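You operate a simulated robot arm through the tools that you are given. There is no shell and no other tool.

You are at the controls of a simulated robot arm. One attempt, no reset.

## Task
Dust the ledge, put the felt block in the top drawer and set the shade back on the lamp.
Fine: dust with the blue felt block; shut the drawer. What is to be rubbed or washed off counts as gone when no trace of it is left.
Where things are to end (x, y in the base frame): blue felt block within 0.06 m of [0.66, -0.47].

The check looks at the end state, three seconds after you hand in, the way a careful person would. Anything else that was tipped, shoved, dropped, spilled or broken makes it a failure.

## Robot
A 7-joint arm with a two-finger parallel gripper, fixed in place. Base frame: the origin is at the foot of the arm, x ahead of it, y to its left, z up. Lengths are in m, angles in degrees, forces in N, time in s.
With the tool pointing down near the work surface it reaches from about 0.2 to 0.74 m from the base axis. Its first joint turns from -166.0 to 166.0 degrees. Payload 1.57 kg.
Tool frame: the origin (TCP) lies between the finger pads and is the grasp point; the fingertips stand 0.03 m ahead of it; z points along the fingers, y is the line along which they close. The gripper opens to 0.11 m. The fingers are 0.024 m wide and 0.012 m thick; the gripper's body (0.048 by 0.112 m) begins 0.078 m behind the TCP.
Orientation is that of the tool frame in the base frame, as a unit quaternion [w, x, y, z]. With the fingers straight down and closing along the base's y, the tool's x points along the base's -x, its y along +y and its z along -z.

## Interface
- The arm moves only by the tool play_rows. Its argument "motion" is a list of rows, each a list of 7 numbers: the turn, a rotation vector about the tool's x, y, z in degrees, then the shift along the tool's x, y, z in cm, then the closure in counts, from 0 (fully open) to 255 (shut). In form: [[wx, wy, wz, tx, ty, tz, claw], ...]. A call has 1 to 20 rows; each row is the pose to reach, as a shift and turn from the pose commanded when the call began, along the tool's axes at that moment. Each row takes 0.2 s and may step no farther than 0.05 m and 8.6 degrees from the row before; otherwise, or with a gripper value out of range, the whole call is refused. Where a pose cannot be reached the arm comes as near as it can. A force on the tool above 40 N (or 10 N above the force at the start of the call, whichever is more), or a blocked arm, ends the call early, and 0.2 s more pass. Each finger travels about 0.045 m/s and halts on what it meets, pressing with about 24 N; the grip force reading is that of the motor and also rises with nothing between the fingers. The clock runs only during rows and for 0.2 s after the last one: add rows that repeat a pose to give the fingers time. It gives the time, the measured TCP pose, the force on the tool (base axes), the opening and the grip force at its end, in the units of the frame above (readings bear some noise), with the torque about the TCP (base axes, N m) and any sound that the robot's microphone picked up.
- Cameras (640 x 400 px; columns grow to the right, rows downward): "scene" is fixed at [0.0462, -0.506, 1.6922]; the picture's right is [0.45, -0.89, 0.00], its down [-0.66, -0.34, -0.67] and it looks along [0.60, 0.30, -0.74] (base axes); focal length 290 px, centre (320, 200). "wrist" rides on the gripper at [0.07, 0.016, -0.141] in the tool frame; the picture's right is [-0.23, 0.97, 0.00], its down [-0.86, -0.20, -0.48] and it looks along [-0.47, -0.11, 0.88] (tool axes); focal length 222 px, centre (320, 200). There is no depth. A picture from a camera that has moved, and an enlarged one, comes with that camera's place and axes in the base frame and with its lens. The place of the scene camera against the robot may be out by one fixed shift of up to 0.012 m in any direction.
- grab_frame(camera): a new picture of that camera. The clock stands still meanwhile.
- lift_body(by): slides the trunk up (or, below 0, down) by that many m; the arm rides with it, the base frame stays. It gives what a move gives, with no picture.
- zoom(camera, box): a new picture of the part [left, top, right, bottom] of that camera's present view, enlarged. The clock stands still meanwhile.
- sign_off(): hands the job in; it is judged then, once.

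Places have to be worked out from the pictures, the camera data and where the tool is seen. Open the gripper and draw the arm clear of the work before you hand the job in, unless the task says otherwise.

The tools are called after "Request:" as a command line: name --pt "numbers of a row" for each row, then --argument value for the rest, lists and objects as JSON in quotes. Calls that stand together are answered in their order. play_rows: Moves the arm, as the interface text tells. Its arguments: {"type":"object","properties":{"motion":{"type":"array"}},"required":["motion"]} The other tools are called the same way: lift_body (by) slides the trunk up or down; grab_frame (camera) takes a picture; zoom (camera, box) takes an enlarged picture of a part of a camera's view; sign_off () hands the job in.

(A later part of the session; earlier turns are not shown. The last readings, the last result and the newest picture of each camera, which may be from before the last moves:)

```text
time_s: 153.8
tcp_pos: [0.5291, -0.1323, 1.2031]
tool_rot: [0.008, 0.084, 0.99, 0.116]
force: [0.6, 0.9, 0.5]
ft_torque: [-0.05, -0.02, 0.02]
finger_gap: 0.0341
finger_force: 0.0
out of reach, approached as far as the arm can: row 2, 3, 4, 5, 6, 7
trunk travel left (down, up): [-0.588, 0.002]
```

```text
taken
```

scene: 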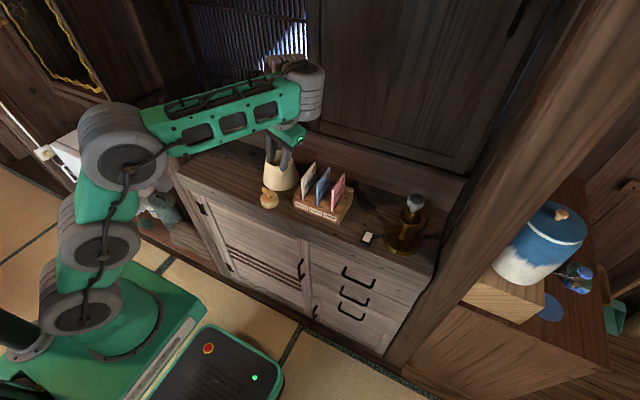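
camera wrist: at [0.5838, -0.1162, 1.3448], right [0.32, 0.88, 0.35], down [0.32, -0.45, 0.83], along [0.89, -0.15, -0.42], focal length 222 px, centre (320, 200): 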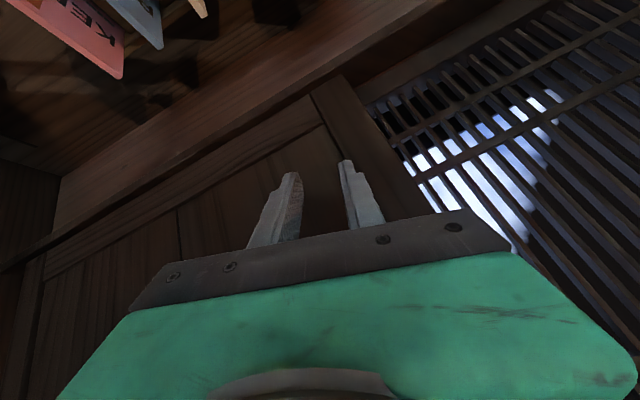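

Freed: TCP (0.529, −0.132, 1.203), hand near vertical with the roll kept. I'll return slowly to above the shade's near side at (0.60, 0.02, 1.20) and straighten the yaw.

Request:
play_rows --pt "0 0.5 -2.4 -1.1 3.9 1 176" --pt "0 1.1 -4.7 -2.2 7.8 2 176" --pt "0 1.7 -7 -3.3 11.7 3 176" --pt "0 2.24 -9.45 -4.5 15.7 4 176" --pt "0 2.24 -9.45 -4.5 15.7 4 176"

Request:
grab_frame --camera "scene"

```text
time_s: 155.1
tcp_pos: [0.589, 0.0277, 1.1854]
tool_rot: [0.001, 0.0, 0.993, 0.117]
force: [-0.2, 0.1, 1.1]
ft_torque: [-0.01, 0.0, -0.01]
finger_gap: 0.0341
finger_force: 0.1
out of reach, approached as far as the arm can: row 2, 3, 4, 5
trunk travel left (down, up): [-0.588, 0.002]
```

```text
taken
```

scene: 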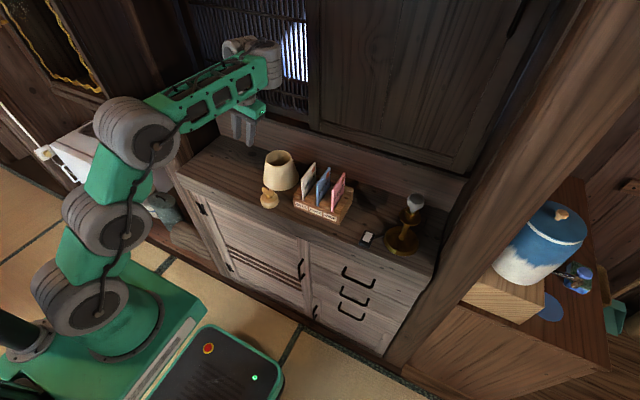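

This pose is comfortable but still flagged, so the arm's elbow posture has become awkward. I'll go back close to the starting pose, unrolled, to restore a good posture.

Request:
play_rows --pt "2.2 0 0 2.15 -1.35 -2.8 120" --pt "4.5 0 0 4.3 -2.7 -5.6 60" --pt "6.7 0 0 6.45 -4.05 -8.4 0" --pt "8.9 0 0 8.6 -5.4 -11.2 0" --pt "11.2 0 0 10.75 -6.75 -14 0" --pt "13.4 0 0 12.9 -8.1 -16.8 0" --pt "13.4 0 0 12.9 -8.1 -16.8 0" --pt "13.4 0 0 12.9 -8.1 -16.8 0"

Request:
grab_frame --camera "scene"

```text
time_s: 156.8
tcp_pos: [0.4637, -0.0913, 1.3324]
tool_rot: [-0.001, -0.002, 1.0, 0.001]
force: [-0.4, -0.1, -1.1]
ft_torque: [0.03, -0.01, 0.0]
finger_gap: 0.1102
finger_force: 0.0
out of reach, approached as far as the arm can: row 2, 3, 4, 5
trunk travel left (down, up): [-0.588, 0.002]
```

```text
taken
```

scene: 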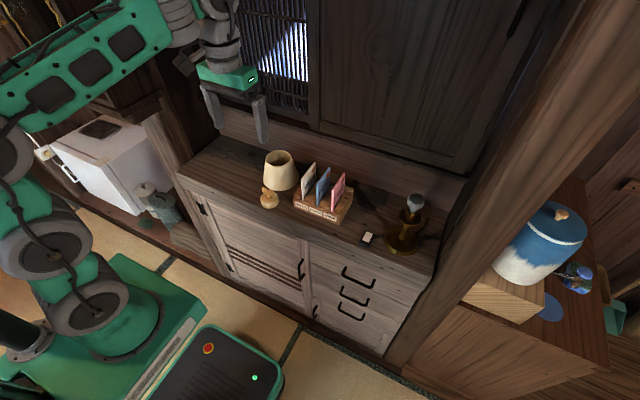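

The posture is restored. I'll go to (0.58, 0.0, 1.20) vertically, then pitch to 45° in slow steps before ever extending, so the arm stays well bent.

Request:
play_rows --pt "0 0 0 -2.3 1.8 2.6 0" --pt "0 0 0 -4.6 3.6 5.2 0" --pt "0 0 0 -7 5.4 7.8 0" --pt "0 0 0 -9.3 7.2 10.4 0" --pt "0 0 0 -11.6 9 13 0" --pt "0 0 0 -11.6 9 13 0"

Request:
play_rows --pt "0 -4 0 0 0 0 0" --pt "0 -8 0 0 0 0 0" --pt "0 -12 0 0 0 0 0" --pt "0 -16 0 0 0 0 0" --pt "0 -20 0 0 0 0 0" --pt "0 -24 0 0 0 0 0" --pt "0 -28 0 0 0 0 0" --pt "0 -28 0 0 0 0 0"

Request:
grab_frame --camera "scene"

```text
time_s: 158.2
tcp_pos: [0.579, -0.0023, 1.197]
tool_rot: [-0.002, -0.001, 1.0, 0.001]
force: [0.6, 0.3, 0.1]
ft_torque: [-0.03, -0.01, 0.0]
finger_gap: 0.1103
finger_force: 0.0
trunk travel left (down, up): [-0.588, 0.002]
```

```text
time_s: 160.1
tcp_pos: [0.5774, -0.0035, 1.1973]
tool_rot: [0.241, -0.001, 0.971, 0.002]
force: [-0.1, 0.8, -0.2]
ft_torque: [0.01, 0.03, 0.04]
finger_gap: 0.1102
finger_force: 0.1
out of reach, approached as far as the arm can: row 4, 5
trunk travel left (down, up): [-0.588, 0.002]
```

```text
taken
```

scene: 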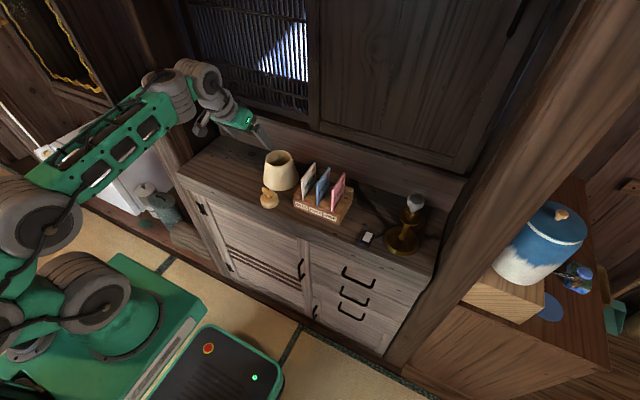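

28° reached. Continuing to 45°.

Request:
play_rows --pt "0 -4 0 0 0 0 0" --pt "0 -8 0 0 0 0 0" --pt "0 -12 0 0 0 0 0" --pt "0 -17 0 0 0 0 0" --pt "0 -17 0 0 0 0 0"

Request:
grab_frame --camera "scene"

Request:
grab_frame --camera "wrist"

```text
time_s: 161.2
tcp_pos: [0.5717, -0.0016, 1.1141]
tool_rot: [0.306, -0.003, 0.952, 0.003]
force: [0.3, 0.2, -0.5]
ft_torque: [0.01, 0.0, -0.01]
finger_gap: 0.1098
finger_force: 0.0
trunk travel left (down, up): [-0.588, 0.002]
stopped in row 5: the arm was blocked; the commanded pose is now the measured one
```

```text
taken
```

scene: 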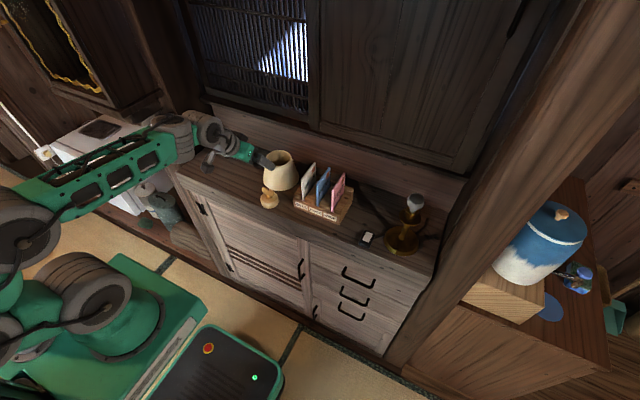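

```text
taken
camera wrist: at [0.433, 0.0131, 1.1881], right [0.18, 0.97, 0.14], down [0.42, -0.2, 0.89], along [0.89, -0.1, -0.44], focal length 222 px, centre (320, 200)
```

wrist: 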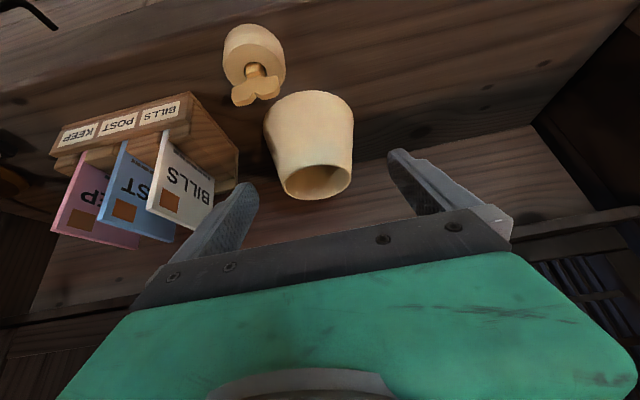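

The pitch limit seems to be a wrist-joint limit when the forearm slopes down, so a lower trunk (forearm sloping up) should allow pitching cleanly. I'll un-pitch and retreat to about (0.45, 0, 1.30).

Request:
play_rows --pt "0 3 0 0 0 -2 0" --pt "0 8 0 0 0 -5 0" --pt "0 14 0 -0.3 0 -9 0" --pt "0 20 0 -0.6 0 -13 0" --pt "0 26 0 -0.9 0 -17 0" --pt "0 32 0 -1.1 0 -20 0" --pt "0 35.6 0 -1.3 0 -22.5 0" --pt "0 35.6 0 -1.3 0 -22.5 0" --pt "0 35.6 0 -1.3 0 -22.5 0"

Request:
grab_frame --camera "scene"

```text
time_s: 163.2
tcp_pos: [0.4484, -0.0032, 1.3087]
tool_rot: [0.004, -0.002, 1.0, 0.002]
force: [-0.6, 0.7, 0.4]
ft_torque: [-0.01, 0.01, 0.0]
finger_gap: 0.1101
finger_force: 0.0
out of reach, approached as far as the arm can: row 7
trunk travel left (down, up): [-0.588, 0.002]
```

```text
taken
```

scene: 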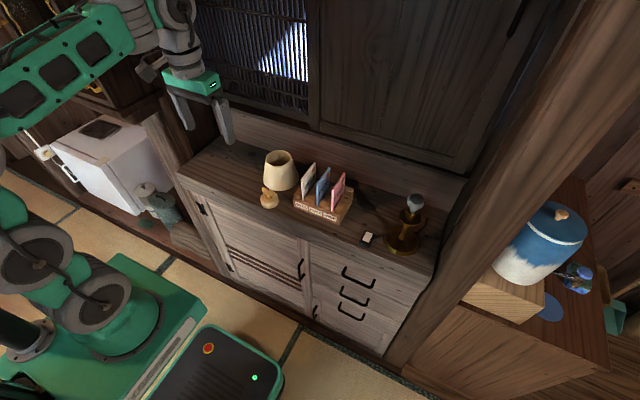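

Restored. Now I'll lower the trunk by 0.25 m here, in front of the ledge, and then try the pitch in slow steps.

Request:
lift_body --by -0.25

Request:
play_rows --pt "0 -4 0 0 0 -0.7 0" --pt "0 -8 0 0 0 -1.4 0" --pt "0 -12 0 0 0 -2.1 0" --pt "0 -16 0 0 0 -2.8 0" --pt "0 -20 0 0 0 -3.5 0" --pt "0 -24 0 0 0 -4 0" --pt "0 -28 0 0 0 -4.5 0" --pt "0 -30 0 0 0 -5 0" --pt "0 -30 0 0 0 -5 0"

Request:
grab_frame --camera "scene"

```text
time_s: 165.8
tcp_pos: [0.4501, -0.0043, 1.0594]
tool_rot: [0.006, -0.002, 1.0, 0.002]
force: [-0.8, -0.2, 0.5]
ft_torque: [0.03, 0.02, 0.02]
finger_gap: 0.11
finger_force: 0.1
trunk travel left (down, up): [-0.338, 0.252]
```

```text
time_s: 167.6
tcp_pos: [0.4814, -0.008, 1.0363]
tool_rot: [0.178, 0.005, 0.984, -0.009]
force: [-0.5, 0.5, 0.6]
ft_torque: [0.02, -0.06, 0.01]
finger_gap: 0.11
finger_force: 0.0
trunk travel left (down, up): [-0.338, 0.252]
stopped in row 9: the arm was blocked; the commanded pose is now the measured one
```

```text
taken
```

scene: 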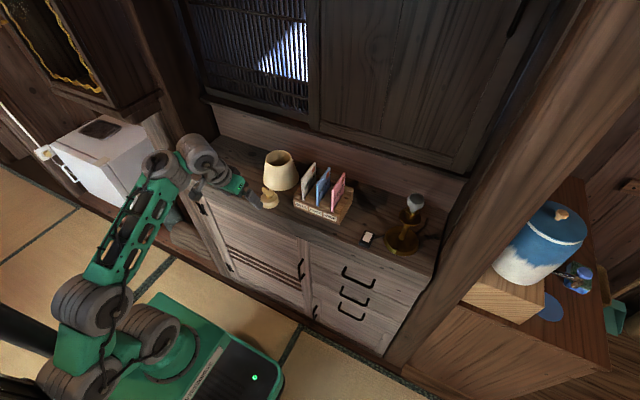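

The arm was reported blocked and the posture changed. Pitching works better with the trunk high and the arm more extended, as in the earlier test, so I'll straighten, retreat, and go back to that sequence.

Request:
play_rows --pt "0 3 0 1 0 -1 0" --pt "0 7 0 2 0 -2 0" --pt "0 12 0 3 0 -3 0" --pt "0 17 0 3.5 0 -4 0" --pt "0 20.5 0 4 0 -5 0" --pt "0 20.5 0 4 0 -5 0" --pt "0 20.5 0 4 0 -5 0"

Request:
lift_body --by 0.25

Request:
grab_frame --camera "scene"

```text
time_s: 169.2
tcp_pos: [0.4174, -0.0062, 1.0785]
tool_rot: [0.008, 0.007, 1.0, -0.008]
force: [0.5, -0.4, -0.3]
ft_torque: [0.01, -0.03, 0.0]
finger_gap: 0.1102
finger_force: 0.1
out of reach, approached as far as the arm can: row 4, 5
trunk travel left (down, up): [-0.338, 0.252]
```

```text
time_s: 171.8
tcp_pos: [0.4182, -0.0053, 1.3279]
tool_rot: [0.008, 0.007, 1.0, -0.008]
force: [-1.5, -0.4, 0.6]
ft_torque: [0.0, 0.02, -0.02]
finger_gap: 0.11
finger_force: 0.0
trunk travel left (down, up): [-0.588, 0.002]
```

```text
taken
```

scene: 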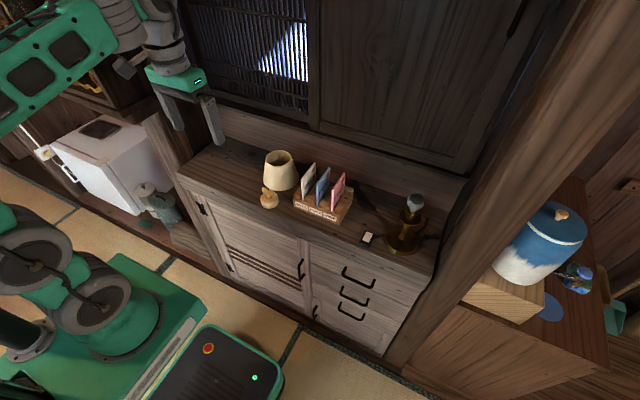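

Good posture again. I'll extend vertically to (0.60, 0.03, 1.22) and pitch to 15°, staying below the suspected wrist limit.

Request:
play_rows --pt "0 0 0 -3.6 0.7 2.1 0" --pt "0 0 0 -7.3 1.4 4.3 0" --pt "0 0 0 -11 2.1 6.5 0" --pt "0 0 0 -14.6 2.8 8.6 0" --pt "0 0 0 -18.2 3.5 10.8 0" --pt "0 -4 0 -18.2 3.5 10.8 0" --pt "0 -8 0 -18.2 3.5 10.8 0" --pt "0 -12 0 -18.2 3.5 10.8 0" --pt "0 -15 0 -18.2 3.5 10.8 0" --pt "0 -15 0 -18.2 3.5 10.8 0"

Request:
grab_frame --camera "scene"

```text
time_s: 173.9
tcp_pos: [0.603, 0.0275, 1.2288]
tool_rot: [0.131, 0.005, 0.991, -0.008]
force: [0.2, -0.6, 0.2]
ft_torque: [0.01, 0.04, -0.04]
finger_gap: 0.11
finger_force: 0.0
out of reach, approached as far as the arm can: row 9, 10
trunk travel left (down, up): [-0.588, 0.002]
```

```text
taken
```

scene: 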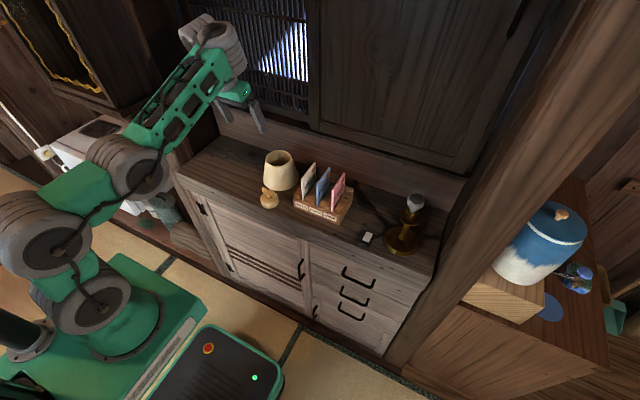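

A 15° pitch is reached but flagged. I'll continue to 28° and hold, since earlier the arm settled cleanly there in another wrist posture.

Request:
play_rows --pt "0 -3 0 0 0 0 0" --pt "0 -6 0 0 0 0 0" --pt "0 -9 0 0 0 0 0" --pt "0 -12 0 0 0 0 0" --pt "0 -14 0 0 0 0 0" --pt "0 -14 0 0 0 0 0" --pt "0 -14 0 0 0 0 0"

Request:
grab_frame --camera "scene"

```text
time_s: 175.6
tcp_pos: [0.6083, 0.0258, 1.2509]
tool_rot: [0.157, 0.005, 0.988, -0.007]
force: [0.3, 0.0, -0.3]
ft_torque: [-0.05, 0.0, -0.01]
finger_gap: 0.1099
finger_force: 0.0
out of reach, approached as far as the arm can: row 1, 2, 3, 4, 5, 6, 7
trunk travel left (down, up): [-0.588, 0.002]
```

```text
taken
```

scene: 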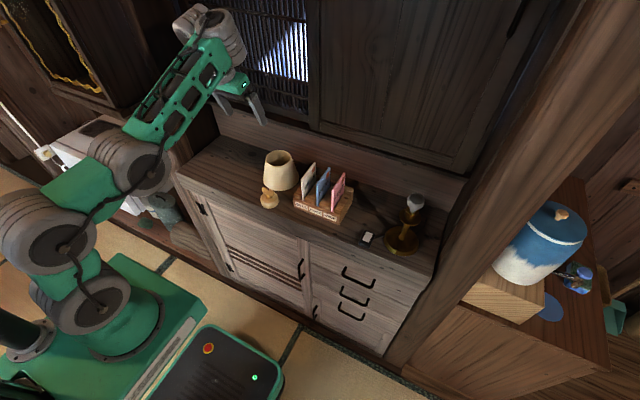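

It's stuck at 18°. I'll go back to vertical at (0.58, 0.02, 1.234) and repeat the pitch sequence that worked before (7° steps to 27°).

Request:
play_rows --pt "0 4 0 0.5 0 0.5 0" --pt "0 9 0 1.2 0 1 0" --pt "0 14 0 2 -0.2 1.5 0" --pt "0 18 0 3.2 -0.5 0.8 0" --pt "0 18 0 3.2 -0.5 0.8 0" --pt "0 18 0 3.2 -0.5 0.8 0"

Request:
play_rows --pt "0 -7 0 0 0 0 0" --pt "0 -14 0 0 0 0 0" --pt "0 -21 0 0 0 0 0" --pt "0 -27 0 0 0 0 0" --pt "0 -27 0 0 0 0 0" --pt "0 -27 0 0 0 0 0"

Request:
grab_frame --camera "scene"

```text
time_s: 176.9
tcp_pos: [0.5782, 0.0229, 1.2357]
tool_rot: [0.001, 0.005, 1.0, -0.007]
force: [0.4, 0.0, -0.4]
ft_torque: [0.01, 0.03, -0.01]
finger_gap: 0.1098
finger_force: 0.1
trunk travel left (down, up): [-0.588, 0.002]
```

```text
time_s: 178.3
tcp_pos: [0.5789, 0.0213, 1.2702]
tool_rot: [0.173, 0.004, 0.985, -0.005]
force: [0.0, -0.3, -0.6]
ft_torque: [-0.01, 0.01, 0.04]
finger_gap: 0.1101
finger_force: 0.0
out of reach, approached as far as the arm can: row 3, 4, 5, 6
trunk travel left (down, up): [-0.588, 0.002]
```

```text
taken
```

scene: 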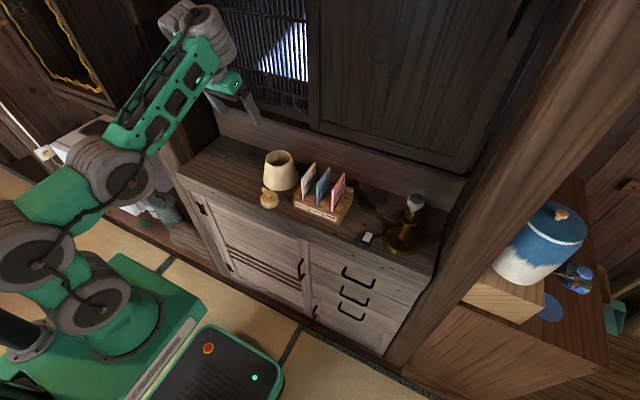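

The elbow posture differs from before. Turning the wrist −90° and back changed it earlier, so I'll un-pitch, yaw −90° and look at the posture.

Request:
play_rows --pt "0 5 0 0 0 0.5 0" --pt "0 10 0 0 0 1 0" --pt "0 15 0 0 0 2 0" --pt "0 20 0 0 0 3 0" --pt "0 20 0 0 0 3 0"

Request:
play_rows --pt "0 0 -8.2 0 0 0 0" --pt "0 0 -16.4 0 0 0 0" --pt "0 0 -24.6 0 0 0 0" --pt "0 0 -32.8 0 0 0 0" --pt "0 0 -41 0 0 0 0" --pt "0 0 -49.2 0 0 0 0" --pt "0 0 -57.4 0 0 0 0" --pt "0 0 -65.6 0 0 0 0" --pt "0 0 -73.8 0 0 0 0" --pt "0 0 -82 0 0 0 0" --pt "0 0 -90 0 0 0 0" --pt "0 0 -90 0 0 0 0"

Request:
grab_frame --camera "scene"

```text
time_s: 179.6
tcp_pos: [0.5889, 0.0207, 1.241]
tool_rot: [0.0, 0.005, 1.0, -0.004]
force: [-0.1, 0.1, -0.1]
ft_torque: [-0.02, 0.02, 0.02]
finger_gap: 0.1097
finger_force: 0.1
trunk travel left (down, up): [-0.588, 0.002]
```

```text
time_s: 182.2
tcp_pos: [0.5888, 0.0197, 1.243]
tool_rot: [-0.004, -0.704, 0.71, -0.002]
force: [0.1, 0.6, 0.1]
ft_torque: [0.02, 0.02, 0.01]
finger_gap: 0.1099
finger_force: 0.0
trunk travel left (down, up): [-0.588, 0.002]
```

```text
taken
```

scene: 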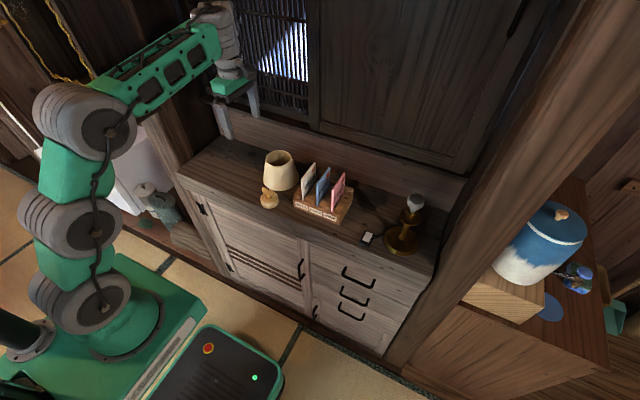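

In this yaw the posture is neat. I'll try the outward pitch here instead (about tool x), up to 45°, then later turn only the last joint.

Request:
play_rows --pt "6 0 0 0 0 0 0" --pt "12 0 0 0 0 0 0" --pt "18 0 0 0 0 0 0" --pt "24 0 0 0 0 0 0" --pt "30 0 0 0 0 0 0" --pt "36 0 0 0 0 0 0" --pt "42 0 0 0 0 0 0" --pt "45 0 0 0 0 0 0" --pt "45 0 0 0 0 0 0"

Request:
grab_frame --camera "scene"

```text
time_s: 184.2
tcp_pos: [0.5894, 0.0186, 1.2474]
tool_rot: [0.104, -0.696, 0.702, -0.11]
force: [-1.0, 1.2, -0.9]
ft_torque: [-0.01, 0.02, -0.01]
finger_gap: 0.1102
finger_force: 0.1
out of reach, approached as far as the arm can: row 3, 4, 5, 6, 7, 8, 9
trunk travel left (down, up): [-0.588, 0.002]
```

```text
taken
```

scene: 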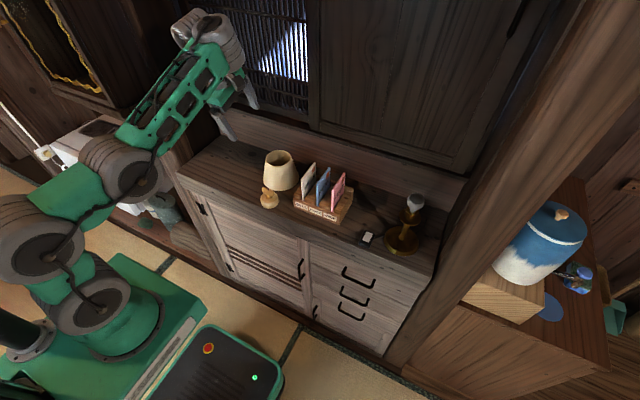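

The wrist limits outward pitch unless the forearm points steeply up. I'll set up that geometry: straighten, retreat, lower the trunk, stretch the arm upward, then pitch about the wrist so only the wrist turns.

Request:
play_rows --pt "-5 0 0 0 2 0 0" --pt "-10 0 0 0 5 0 0" --pt "-15 0 0 0 8 0 0" --pt "-17.6 0 0 0 11 -1 0" --pt "-17.6 0 0 0 13 -2.5 0" --pt "-17.6 0 0 0 13 -2.5 0"

Request:
play_rows --pt "0 0 8.2 0 0 0 0" --pt "0 0 16.4 0 0 0 0" --pt "0 0 24.6 0 0 0 0" --pt "0 0 32.8 0 0 0 0" --pt "0 0 41 0 0 0 0" --pt "0 0 49.2 0 0 0 0" --pt "0 0 57.4 0 0 0 0" --pt "0 0 65.6 0 0 0 0" --pt "0 0 73.8 0 0 0 0" --pt "0 0 82 0 0 0 0" --pt "0 0 89.5 0 0 0 0" --pt "0 0 89.5 0 0 0 0"

Request:
grab_frame --camera "scene"

```text
time_s: 185.6
tcp_pos: [0.4579, 0.0208, 1.2321]
tool_rot: [-0.003, -0.704, 0.71, -0.002]
force: [0.0, 0.2, 0.1]
ft_torque: [0.0, 0.01, 0.02]
finger_gap: 0.1102
finger_force: 0.1
trunk travel left (down, up): [-0.588, 0.002]
```

```text
time_s: 188.2
tcp_pos: [0.4582, 0.021, 1.2328]
tool_rot: [0.0, 0.001, 1.0, -0.004]
force: [0.0, -0.4, -0.5]
ft_torque: [0.01, 0.01, -0.03]
finger_gap: 0.1101
finger_force: 0.2
trunk travel left (down, up): [-0.588, 0.002]
```

```text
taken
```

scene: 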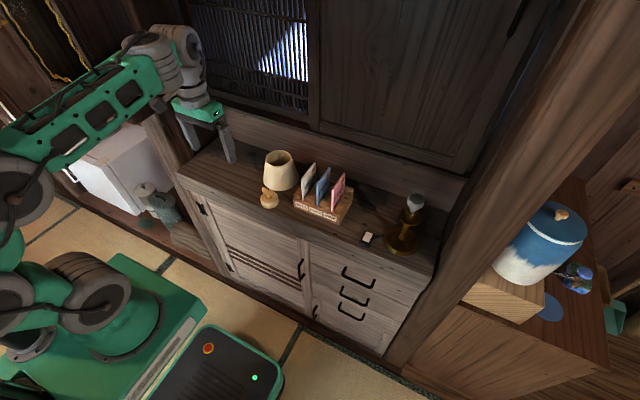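

I'll lower the trunk 0.2 m, then stretch out and up to (0.50, 0.10, 1.10), still vertical.

Request:
lift_body --by -0.2

Request:
play_rows --pt "0 0 0 -1 2 -1.6 0" --pt "0 0 0 -2 4 -3.2 0" --pt "0 0 0 -3 6 -4.8 0" --pt "0 0 0 -4.2 8 -6.5 0" --pt "0 0 0 -4.2 8 -6.5 0"

Request:
grab_frame --camera "scene"

```text
time_s: 190.3
tcp_pos: [0.4575, 0.0201, 1.0327]
tool_rot: [-0.002, 0.0, 1.0, -0.003]
force: [0.0, 0.2, 1.5]
ft_torque: [0.0, -0.02, 0.05]
finger_gap: 0.1099
finger_force: 0.1
trunk travel left (down, up): [-0.388, 0.202]
```

```text
time_s: 191.5
tcp_pos: [0.5013, 0.1021, 1.0971]
tool_rot: [-0.001, 0.0, 1.0, -0.003]
force: [0.9, 0.4, 0.2]
ft_torque: [0.02, 0.02, 0.0]
finger_gap: 0.1099
finger_force: 0.0
trunk travel left (down, up): [-0.388, 0.202]
```

```text
taken
```

scene: 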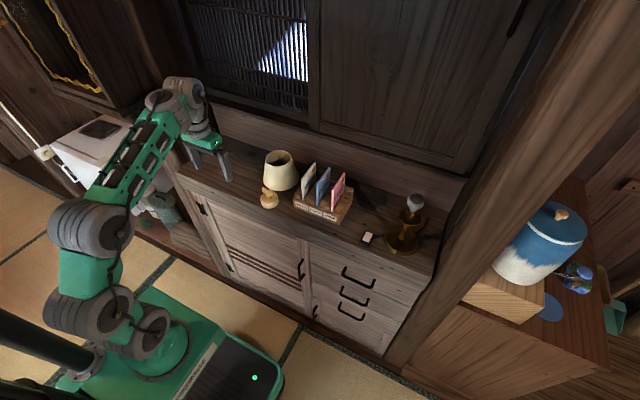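

Reached without flags. Now I'll pitch about the wrist point (fingers swinging outward and up) to 28°.

Request:
play_rows --pt "0 -3.5 0 -1.53 0 -0.05 0" --pt "0 -7 0 -3.05 0 -0.19 0" --pt "0 -10.5 0 -4.56 0 -0.42 0" --pt "0 -14 0 -6.05 0 -0.74 0" --pt "0 -17.5 0 -7.52 0 -1.16 0" --pt "0 -21 0 -8.96 0 -1.66 0" --pt "0 -24.5 0 -10.4 0 -2.25 0" --pt "0 -28 0 -11.74 0 -2.93 0" --pt "0 -28 0 -11.74 0 -2.93 0"

Request:
grab_frame --camera "scene"

```text
time_s: 193.5
tcp_pos: [0.6211, 0.1019, 1.1323]
tool_rot: [0.239, 0.0, 0.971, -0.004]
force: [-0.5, -0.5, 1.5]
ft_torque: [-0.02, 0.0, -0.01]
finger_gap: 0.11
finger_force: 0.0
out of reach, approached as far as the arm can: row 8, 9
trunk travel left (down, up): [-0.388, 0.202]
```

```text
taken
```

scene: 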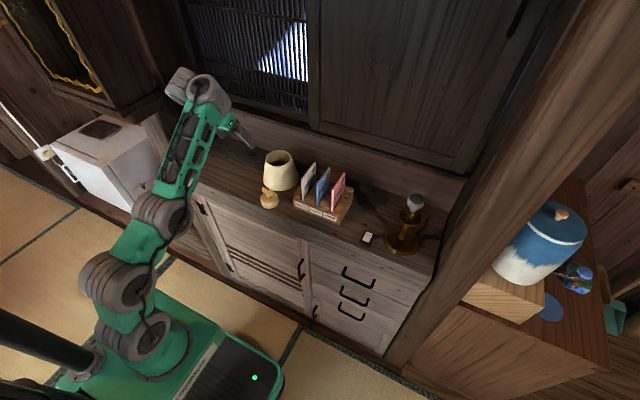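

Pitch 27.7° is reached here with the arm nearly straight. I'll raise the trunk 0.1 m (rigidly), narrow the fingers, and then lower the tool slowly at constant attitude to see whether this posture holds at a lower relative height.

Request:
lift_body --by 0.1

Request:
play_rows --pt "0 0 0 0.46 0 0.88 60" --pt "0 0 0 0.93 0 1.77 120" --pt "0 0 0 1.4 0 2.65 176" --pt "0 0 0 1.86 0 3.54 176" --pt "0 0 0 2.32 0 4.42 176" --pt "0 0 0 2.32 0 4.42 176"

Request:
grab_frame --camera "scene"

```text
time_s: 194.8
tcp_pos: [0.6209, 0.102, 1.2326]
tool_rot: [0.238, 0.0, 0.971, -0.004]
force: [-0.3, -0.3, 0.1]
ft_torque: [0.0, 0.02, 0.02]
finger_gap: 0.11
finger_force: 0.0
trunk travel left (down, up): [-0.488, 0.102]
```

```text
time_s: 196.2
tcp_pos: [0.6349, 0.1036, 1.2231]
tool_rot: [0.235, 0.0, 0.972, -0.004]
force: [-0.1, 0.0, 0.6]
ft_torque: [-0.06, 0.02, 0.0]
finger_gap: 0.0342
finger_force: 0.1
out of reach, approached as far as the arm can: row 1, 2, 3, 4, 5, 6
trunk travel left (down, up): [-0.488, 0.102]
```

```text
taken
```

scene: 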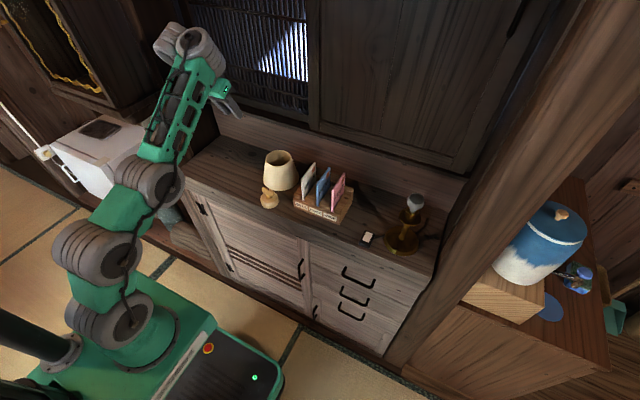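

The elbow posture matters; earlier the good one came from extending while yawed −90° and then turning back. I'll reproduce that: un-pitch and retreat, yaw −90° while retracted, extend, and yaw back.

Request:
play_rows --pt "0 5 0 1 0 0 0" --pt "0 10 0 3 0 0 0" --pt "0 15 0 6 -1 0 0" --pt "0 20 0 10 -3 -1 0" --pt "0 25 0 14 -5 -3 0" --pt "0 27.2 0 17.5 -8 -6 0" --pt "0 27.2 0 19 -8 -8 0" --pt "0 27.2 0 19 -8 -8 0"

Request:
lift_body --by 0.04

Request:
grab_frame --camera "scene"

```text
refused: row 6 steps farther than a row can; nothing moved
```

```text
time_s: 197.1
tcp_pos: [0.635, 0.1031, 1.2635]
tool_rot: [0.235, 0.0, 0.972, -0.004]
force: [-0.6, 0.6, -0.3]
ft_torque: [0.01, 0.01, 0.02]
finger_gap: 0.0341
finger_force: 0.1
trunk travel left (down, up): [-0.528, 0.062]
```

```text
taken
```

scene: 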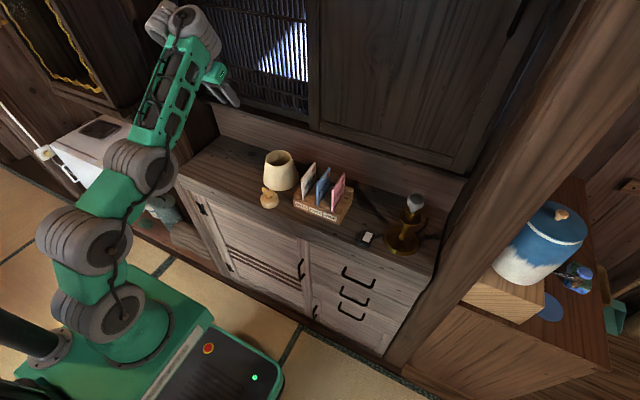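

One row was too long. I'll repeat with smaller steps.

Request:
play_rows --pt "0 4 0 2 -0.8 -1 0" --pt "0 8 0 5 -2 -2.6 0" --pt "0 12 0 8 -3.4 -4.3 0" --pt "0 16 0 11 -4.8 -6 0" --pt "0 20 0 14 -6.2 -7.7 0" --pt "0 24 0 17 -7.5 -9.3 0" --pt "0 27.2 0 18.8 -8.3 -10.4 0" --pt "0 27.2 0 18.8 -8.3 -10.4 0"

Request:
play_rows --pt "0 0 -8.2 0 0 0 0" --pt "0 0 -16.4 0 0 0 0" --pt "0 0 -24.6 0 0 0 0" --pt "0 0 -32.8 0 0 0 0" --pt "0 0 -41 0 0 0 0" --pt "0 0 -49.2 0 0 0 0" --pt "0 0 -57.4 0 0 0 0" --pt "0 0 -65.6 0 0 0 0" --pt "0 0 -73.8 0 0 0 0" --pt "0 0 -82 0 0 0 0" --pt "0 0 -90 0 0 0 0" --pt "0 0 -90 -4 0 0 0" --pt "0 0 -90 -8 0 0 0" --pt "0 0 -90 -12 0 0 0" --pt "0 0 -90 -16 0 0 0" --pt "0 0 -90 -20 0 0 0" --pt "0 0 -90 -22 0 0 0" --pt "0 0 -90 -22 0 0 0"

Request:
grab_frame --camera "scene"

```text
time_s: 198.9
tcp_pos: [0.4197, 0.0207, 1.2723]
tool_rot: [-0.002, 0.0, 1.0, -0.004]
force: [-0.4, 0.0, -0.9]
ft_torque: [0.0, 0.01, 0.0]
finger_gap: 0.1098
finger_force: 0.1
trunk travel left (down, up): [-0.528, 0.062]
```

```text
time_s: 202.7
tcp_pos: [0.6299, 0.0182, 1.264]
tool_rot: [0.002, 0.707, -0.707, 0.003]
force: [0.5, 0.4, 0.2]
ft_torque: [0.0, 0.01, 0.02]
finger_gap: 0.11
finger_force: 0.0
out of reach, approached as far as the arm can: row 17, 18
trunk travel left (down, up): [-0.528, 0.062]
```

```text
taken
```

scene: 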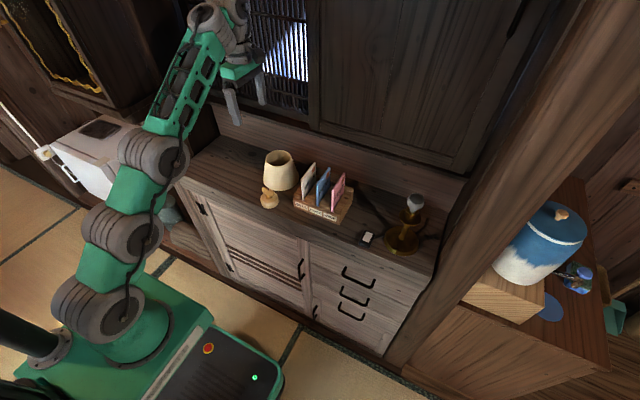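

Near the limit of extension. I'll draw back to x≈0.58 while turning the yaw back to 0, as in the successful sequence, then check the elbow.

Request:
play_rows --pt "0 0 8.2 0 1 0.5 0" --pt "0 0 16.4 0 2 1 0" --pt "0 0 24.6 0 3 1.5 0" --pt "0 0 32.8 0 4 2 0" --pt "0 0 41 0 5 2.5 0" --pt "0 0 49.2 0 5 3 0" --pt "0 0 57.4 0 5 3 0" --pt "0 0 65.6 0 5 3 0" --pt "0 0 73.8 0 5 3 0" --pt "0 0 82 0 5 3 0" --pt "0 0 90 0 5 3 0" --pt "0 0 90 0 5 3 0"

Request:
grab_frame --camera "scene"

```text
time_s: 205.3
tcp_pos: [0.5774, 0.0196, 1.2328]
tool_rot: [0.0, 0.002, 1.0, -0.004]
force: [0.8, -0.2, 0.5]
ft_torque: [0.0, -0.04, -0.02]
finger_gap: 0.1102
finger_force: 0.0
trunk travel left (down, up): [-0.528, 0.062]
```

```text
taken
```

scene: 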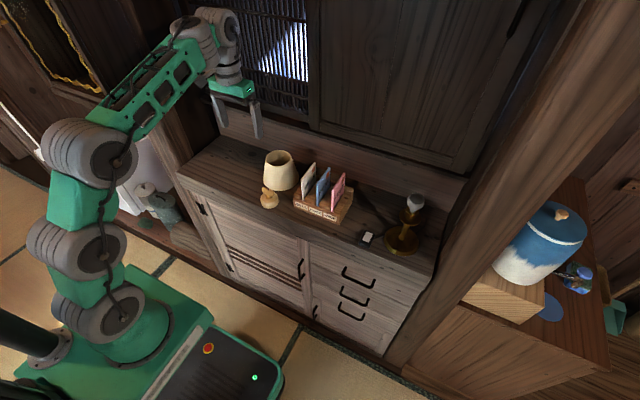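

The posture now resembles the successful one. I'll raise the trunk 6 cm and try the pitch again in 7° steps.

Request:
lift_body --by 0.06

Request:
play_rows --pt "0 0 0 0 0 3 0" --pt "0 0 0 0 0 5.5 0" --pt "0 -7 0 0 0 5.5 0" --pt "0 -14 0 0 0 5.5 0" --pt "0 -21 0 0 0 5.5 0" --pt "0 -27 0 0 0 5.5 0" --pt "0 -27 0 0 0 5.5 0" --pt "0 -27 0 0 0 5.5 0"

Request:
grab_frame --camera "scene"

```text
time_s: 206.3
tcp_pos: [0.5782, 0.0195, 1.294]
tool_rot: [-0.001, 0.0, 1.0, -0.004]
force: [-0.2, 0.5, -0.8]
ft_torque: [0.01, 0.06, -0.01]
finger_gap: 0.1102
finger_force: 0.0
trunk travel left (down, up): [-0.588, 0.002]
```

```text
time_s: 208.1
tcp_pos: [0.5797, 0.0195, 1.237]
tool_rot: [0.233, -0.001, 0.972, -0.004]
force: [-0.7, -0.1, 0.0]
ft_torque: [0.02, 0.01, -0.01]
finger_gap: 0.1099
finger_force: 0.1
out of reach, approached as far as the arm can: row 5, 6
trunk travel left (down, up): [-0.588, 0.002]
```

```text
taken
```

scene: 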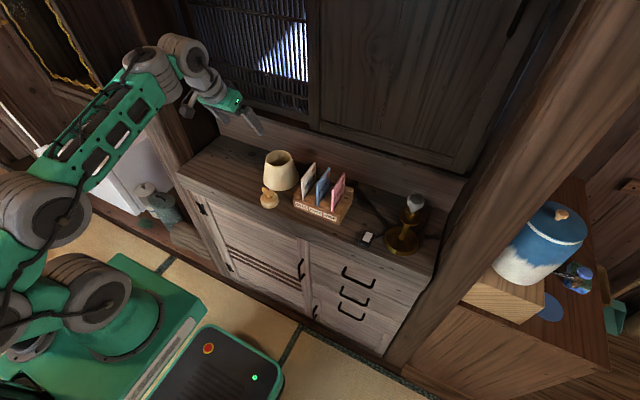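

The good posture is back: 27° pitch at (0.58, 0.02, 1.237) with the elbow on the left. I'll add the roll, then move out toward the shade's left rim (x≈0.66) at this height and try pitching slightly more there.

Request:
play_rows --pt "-6 0 3.1 0 0 0 60" --pt "-12.1 0 6.2 0 0 0 120" --pt "-12.1 0 6.2 0 0 0 176"

Request:
play_rows --pt "0 0 0 -1.8 0 0.9 176" --pt "0 0 0 -3.6 0 1.8 176" --pt "0 0 0 -5.4 0 2.7 176" --pt "0 0 0 -7.1 0 3.6 176" --pt "0 -3 0 -7.1 0 3.6 176" --pt "0 -6 0 -7.1 0 3.6 176" --pt "0 -6 0 -7.1 0 3.6 176"

Request:
grab_frame --camera "scene"

Request:
grab_frame --camera "wrist"

```text
time_s: 208.9
tcp_pos: [0.5789, 0.0197, 1.2371]
tool_rot: [0.231, 0.028, 0.966, 0.112]
force: [0.1, -0.1, 0.4]
ft_torque: [0.01, -0.03, -0.03]
finger_gap: 0.0437
finger_force: 0.3
trunk travel left (down, up): [-0.588, 0.002]
```

```text
time_s: 210.5
tcp_pos: [0.6581, 0.0183, 1.2371]
tool_rot: [0.281, 0.034, 0.953, 0.11]
force: [-0.1, 0.1, 0.4]
ft_torque: [0.0, -0.01, -0.03]
finger_gap: 0.034
finger_force: 0.1
trunk travel left (down, up): [-0.588, 0.002]
```

```text
taken
```

scene: 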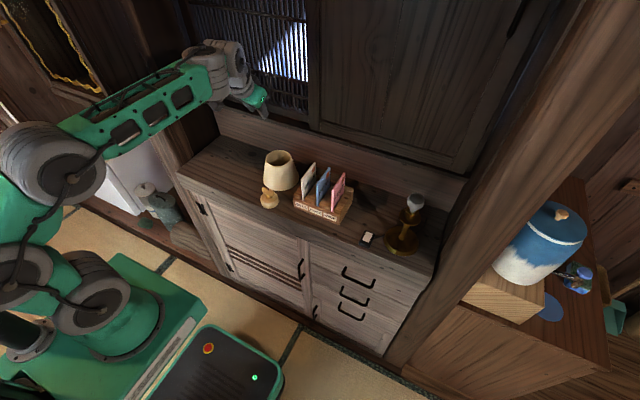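

```text
taken
camera wrist: at [0.5223, 0.0154, 1.3197], right [0.19, 0.92, 0.34], down [0.46, -0.39, 0.8], along [0.87, 0.0, -0.49], focal length 222 px, centre (320, 200)
```

wrist: 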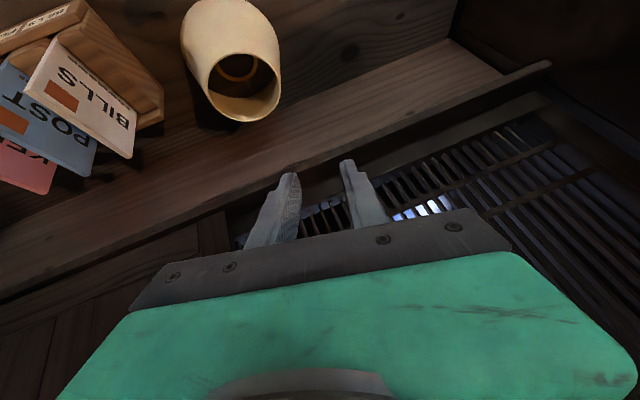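

33° reached with no flags at (0.658, 0.018, 1.237). I'll keep pitching in small steps to 45° here.

Request:
play_rows --pt "0 -3 0 0 0 0 176" --pt "0 -6 0 0 0 0 176" --pt "0 -9 0 0 0 0 176" --pt "0 -12 0 0 0 0 176" --pt "0 -12 0 0 0 0 176"

Request:
grab_frame --camera "scene"

```text
time_s: 211.7
tcp_pos: [0.6572, 0.0191, 1.2366]
tool_rot: [0.38, 0.045, 0.918, 0.106]
force: [-0.3, -0.5, -0.3]
ft_torque: [0.05, 0.01, 0.02]
finger_gap: 0.0341
finger_force: 0.0
trunk travel left (down, up): [-0.588, 0.002]
```

```text
taken
```

scene: 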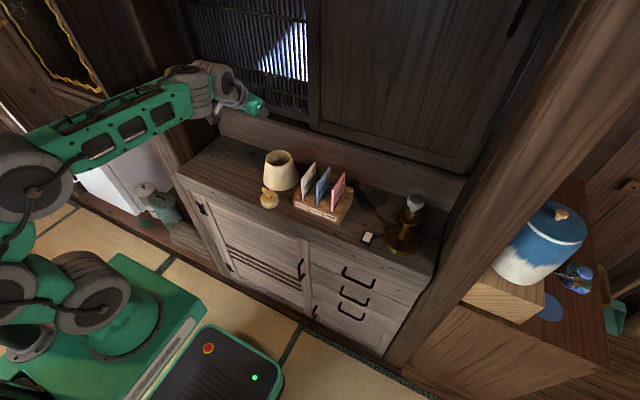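

45° is reached cleanly. Before grasping, I'll test the swing to the lamp side at constant radius in this posture, along an arc at z≈1.237.

Request:
play_rows --pt "2.594 -0.863 2.598 -0.69 -4.21 -0.71 176" --pt "5.188 -1.726 5.196 -1.18 -8.41 -1.61 176" --pt "7.782 -2.589 7.794 -1.47 -12.58 -2.7 176" --pt "10.376 -3.452 10.392 -1.54 -16.71 -4.0 176" --pt "12.97 -4.315 12.99 -1.42 -20.77 -5.47 176" --pt "15.564 -5.178 15.588 -1.08 -24.75 -7.12 176" --pt "18.158 -6.041 18.186 -0.54 -28.63 -8.95 176" --pt "20.752 -6.904 20.784 0.2 -32.4 -10.94 176" --pt "23.346 -7.767 23.382 1.14 -36.04 -13.08 176" --pt "25.94 -8.63 25.98 2.28 -39.52 -15.37 176" --pt "25.94 -8.63 25.98 2.28 -39.52 -15.37 176"

Request:
grab_frame --camera "scene"

```text
time_s: 214.1
tcp_pos: [0.5313, -0.3884, 1.2376]
tool_rot: [0.394, 0.34, 0.854, -0.024]
force: [1.1, 0.0, 0.4]
ft_torque: [-0.01, -0.03, 0.02]
finger_gap: 0.034
finger_force: 0.0
trunk travel left (down, up): [-0.588, 0.002]
```

```text
taken
```

scene: 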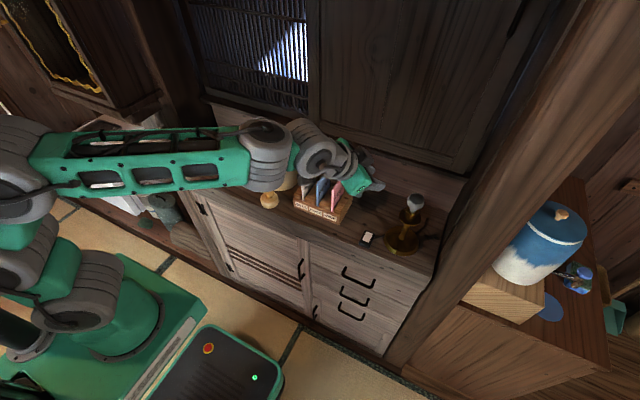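

The swing worked without any flag. Now the extension to above the lamp, (0.640, −0.460, 1.255).

Request:
play_rows --pt "0 0 0 -2.6 0.35 2 176" --pt "0 0 0 -5.1 0.7 4.05 176" --pt "0 0 0 -7.7 1.05 6.1 176" --pt "0 0 0 -10.2 1.4 8.1 176" --pt "0 0 0 -10.2 1.4 8.1 176"

Request:
zoom --camera "wrist" --box '[150, 0, 350, 160]'

Request:
grab_frame --camera "scene"

```text
time_s: 215.3
tcp_pos: [0.6414, -0.4574, 1.2573]
tool_rot: [0.393, 0.339, 0.854, -0.023]
force: [-0.4, -0.2, -0.1]
ft_torque: [-0.02, 0.02, -0.01]
finger_gap: 0.0342
finger_force: 0.1
trunk travel left (down, up): [-0.588, 0.002]
```

```text
2.50 times, centred on (250, 80) of wrist
camera zoom: at [0.5258, -0.3645, 1.3104], right [0.69, 0.62, 0.38], down [-0.04, -0.49, 0.87], along [0.73, -0.61, -0.31], focal length 555 px, centre (495, 500)
```

zoom: 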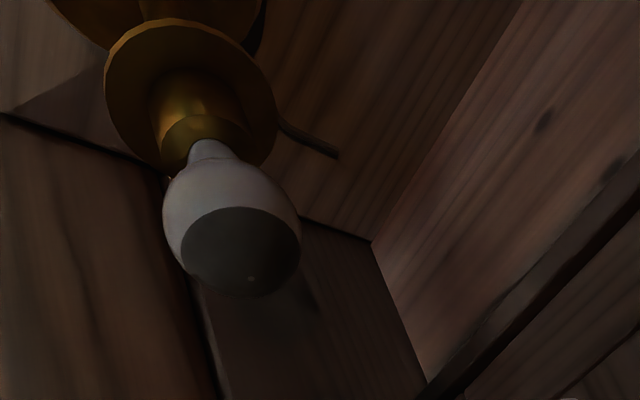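

```text
taken
```

scene: 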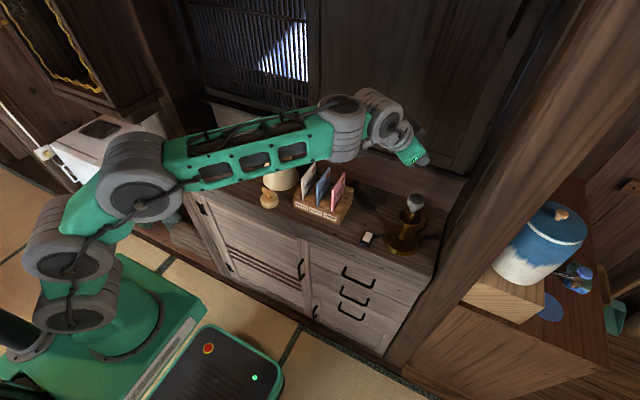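

Everything is reached without flags. The bulb centre triangulates to (0.608, −0.493, 1.131) and the collar to z≈1.06, so the lamp axis is (0.609, −0.4935). Now I'll retract and swing back along the same arc.

Request:
play_rows --pt "0 0 0 2.6 -0.35 -2 176" --pt "0 0 0 5.1 -0.7 -4.05 176" --pt "0 0 0 7.7 -1.05 -6.1 176" --pt "0 0 0 10.2 -1.4 -8.1 176" --pt "0 0 0 10.2 -1.4 -8.1 176"

Request:
play_rows --pt "-2.599 0.856 -2.6 0.89 4.2 0.49 176" --pt "-5.198 1.712 -5.2 1.98 8.37 0.78 176" --pt "-7.797 2.568 -7.8 3.26 12.51 0.86 176" --pt "-10.396 3.424 -10.4 4.72 16.57 0.73 176" --pt "-12.995 4.28 -13 6.37 20.56 0.39 176" --pt "-15.594 5.136 -15.6 8.19 24.44 -0.15 176" --pt "-18.193 5.992 -18.2 10.17 28.22 -0.89 176" --pt "-20.792 6.848 -20.8 12.31 31.85 -1.83 176" --pt "-23.391 7.704 -23.4 14.6 35.35 -2.97 176" --pt "-25.99 8.56 -26 17.02 38.68 -4.29 176" --pt "-25.99 8.56 -26 17.02 38.68 -4.29 176"

Request:
grab_frame --camera "wrist"

Request:
zoom --camera "wrist" --box '[120, 0, 360, 200]'

```text
time_s: 216.5
tcp_pos: [0.5317, -0.3859, 1.236]
tool_rot: [0.394, 0.338, 0.854, -0.023]
force: [-0.7, 0.1, -0.5]
ft_torque: [0.0, 0.0, 0.03]
finger_gap: 0.0343
finger_force: 0.0
trunk travel left (down, up): [-0.588, 0.002]
```

```text
time_s: 218.9
tcp_pos: [0.657, 0.018, 1.2393]
tool_rot: [0.38, 0.043, 0.918, 0.106]
force: [-0.3, 0.1, 0.3]
ft_torque: [0.0, -0.01, 0.0]
finger_gap: 0.034
finger_force: 0.0
trunk travel left (down, up): [-0.588, 0.002]
```

```text
taken
camera wrist: at [0.5074, 0.0215, 1.2932], right [0.16, 0.91, 0.38], down [0.27, -0.41, 0.87], along [0.95, -0.04, -0.31], focal length 222 px, centre (320, 200)
```

wrist: 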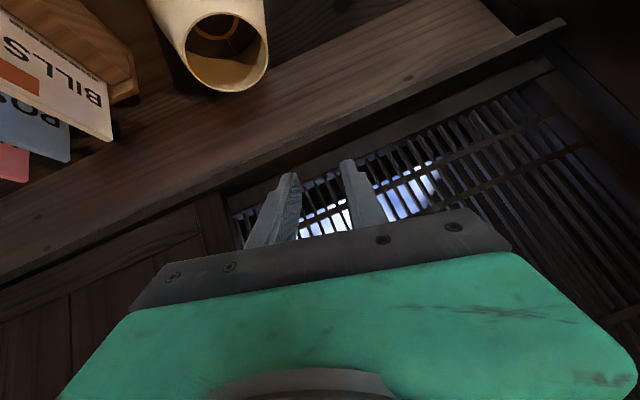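

```text
2.00 times, centred on (240, 100) of wrist
camera zoom: at [0.5074, 0.0215, 1.2932], right [0.16, 0.91, 0.38], down [0.27, -0.41, 0.87], along [0.95, -0.04, -0.31], focal length 444 px, centre (480, 400)
```

zoom: 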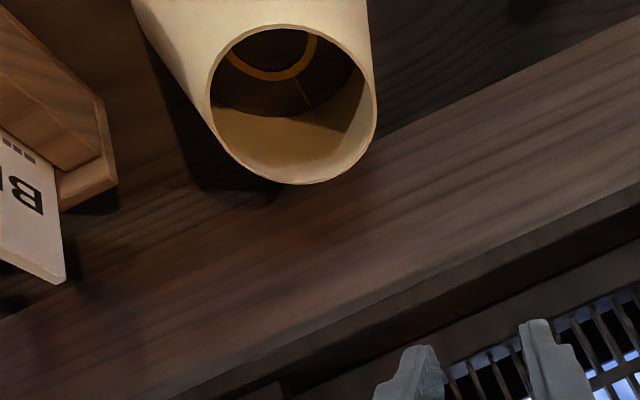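

The path is fully reversible. The rim axis refines to (0.687, −0.018), rim z≈1.03. I'll align over the left rim wall and lower with the trunk by 15 cm, then check.

Request:
play_rows --pt "0 0 0 -0.5 0.5 0.7 176" --pt "0 0 0 -1.07 0.93 1.38 176" --pt "0 0 0 -1.07 0.93 1.38 176"

Request:
lift_body --by -0.15

Request:
grab_frame --camera "wrist"

Request:
zoom --camera "wrist" --box '[180, 60, 420, 260]'

Request:
zoom --camera "scene" --box '[200, 100, 360, 220]'

```text
time_s: 219.7
tcp_pos: [0.6757, 0.0284, 1.2384]
tool_rot: [0.381, 0.044, 0.918, 0.106]
force: [1.3, 0.2, 0.4]
ft_torque: [-0.02, -0.01, 0.02]
finger_gap: 0.0339
finger_force: 0.1
trunk travel left (down, up): [-0.588, 0.002]
```

```text
time_s: 221.4
tcp_pos: [0.6752, 0.0272, 1.0885]
tool_rot: [0.381, 0.045, 0.918, 0.105]
force: [1.2, -0.4, 0.3]
ft_torque: [0.0, -0.03, 0.02]
finger_gap: 0.0342
finger_force: 0.1
trunk travel left (down, up): [-0.438, 0.152]
```

```text
taken
camera wrist: at [0.5252, 0.0313, 1.1424], right [0.16, 0.91, 0.38], down [0.27, -0.41, 0.87], along [0.95, -0.04, -0.31], focal length 222 px, centre (320, 200)
```

wrist: 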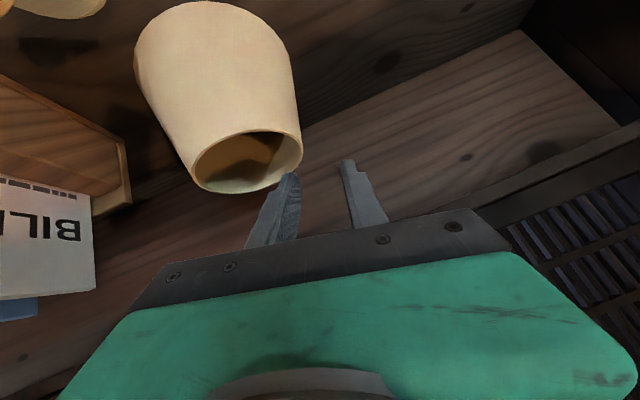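

```text
2.00 times, centred on (300, 160) of wrist
camera zoom: at [0.5252, 0.0313, 1.1424], right [0.16, 0.91, 0.38], down [0.27, -0.41, 0.87], along [0.95, -0.04, -0.31], focal length 444 px, centre (360, 280)
```

zoom: 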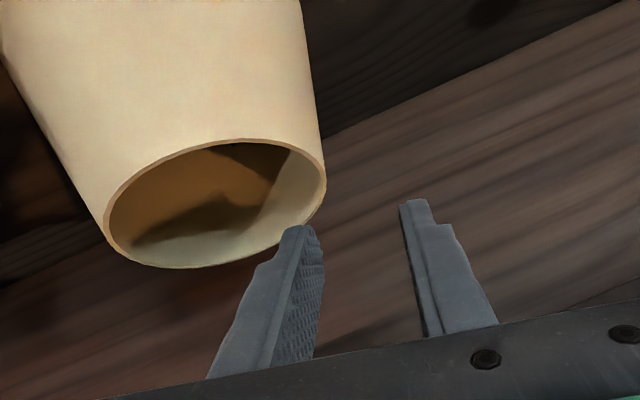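

```text
3.33 times, centred on (280, 160) of scene
camera zoom: at [0.0462, -0.506, 1.6922], right [0.45, -0.89, 0.0], down [-0.66, -0.34, -0.67], along [0.6, 0.3, -0.74], focal length 967 px, centre (453, 333)
```

zoom: 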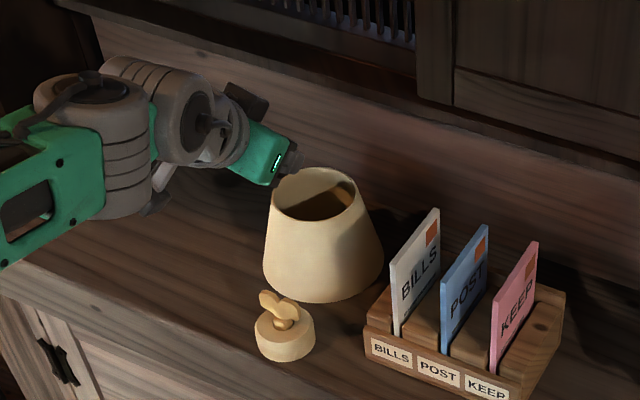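

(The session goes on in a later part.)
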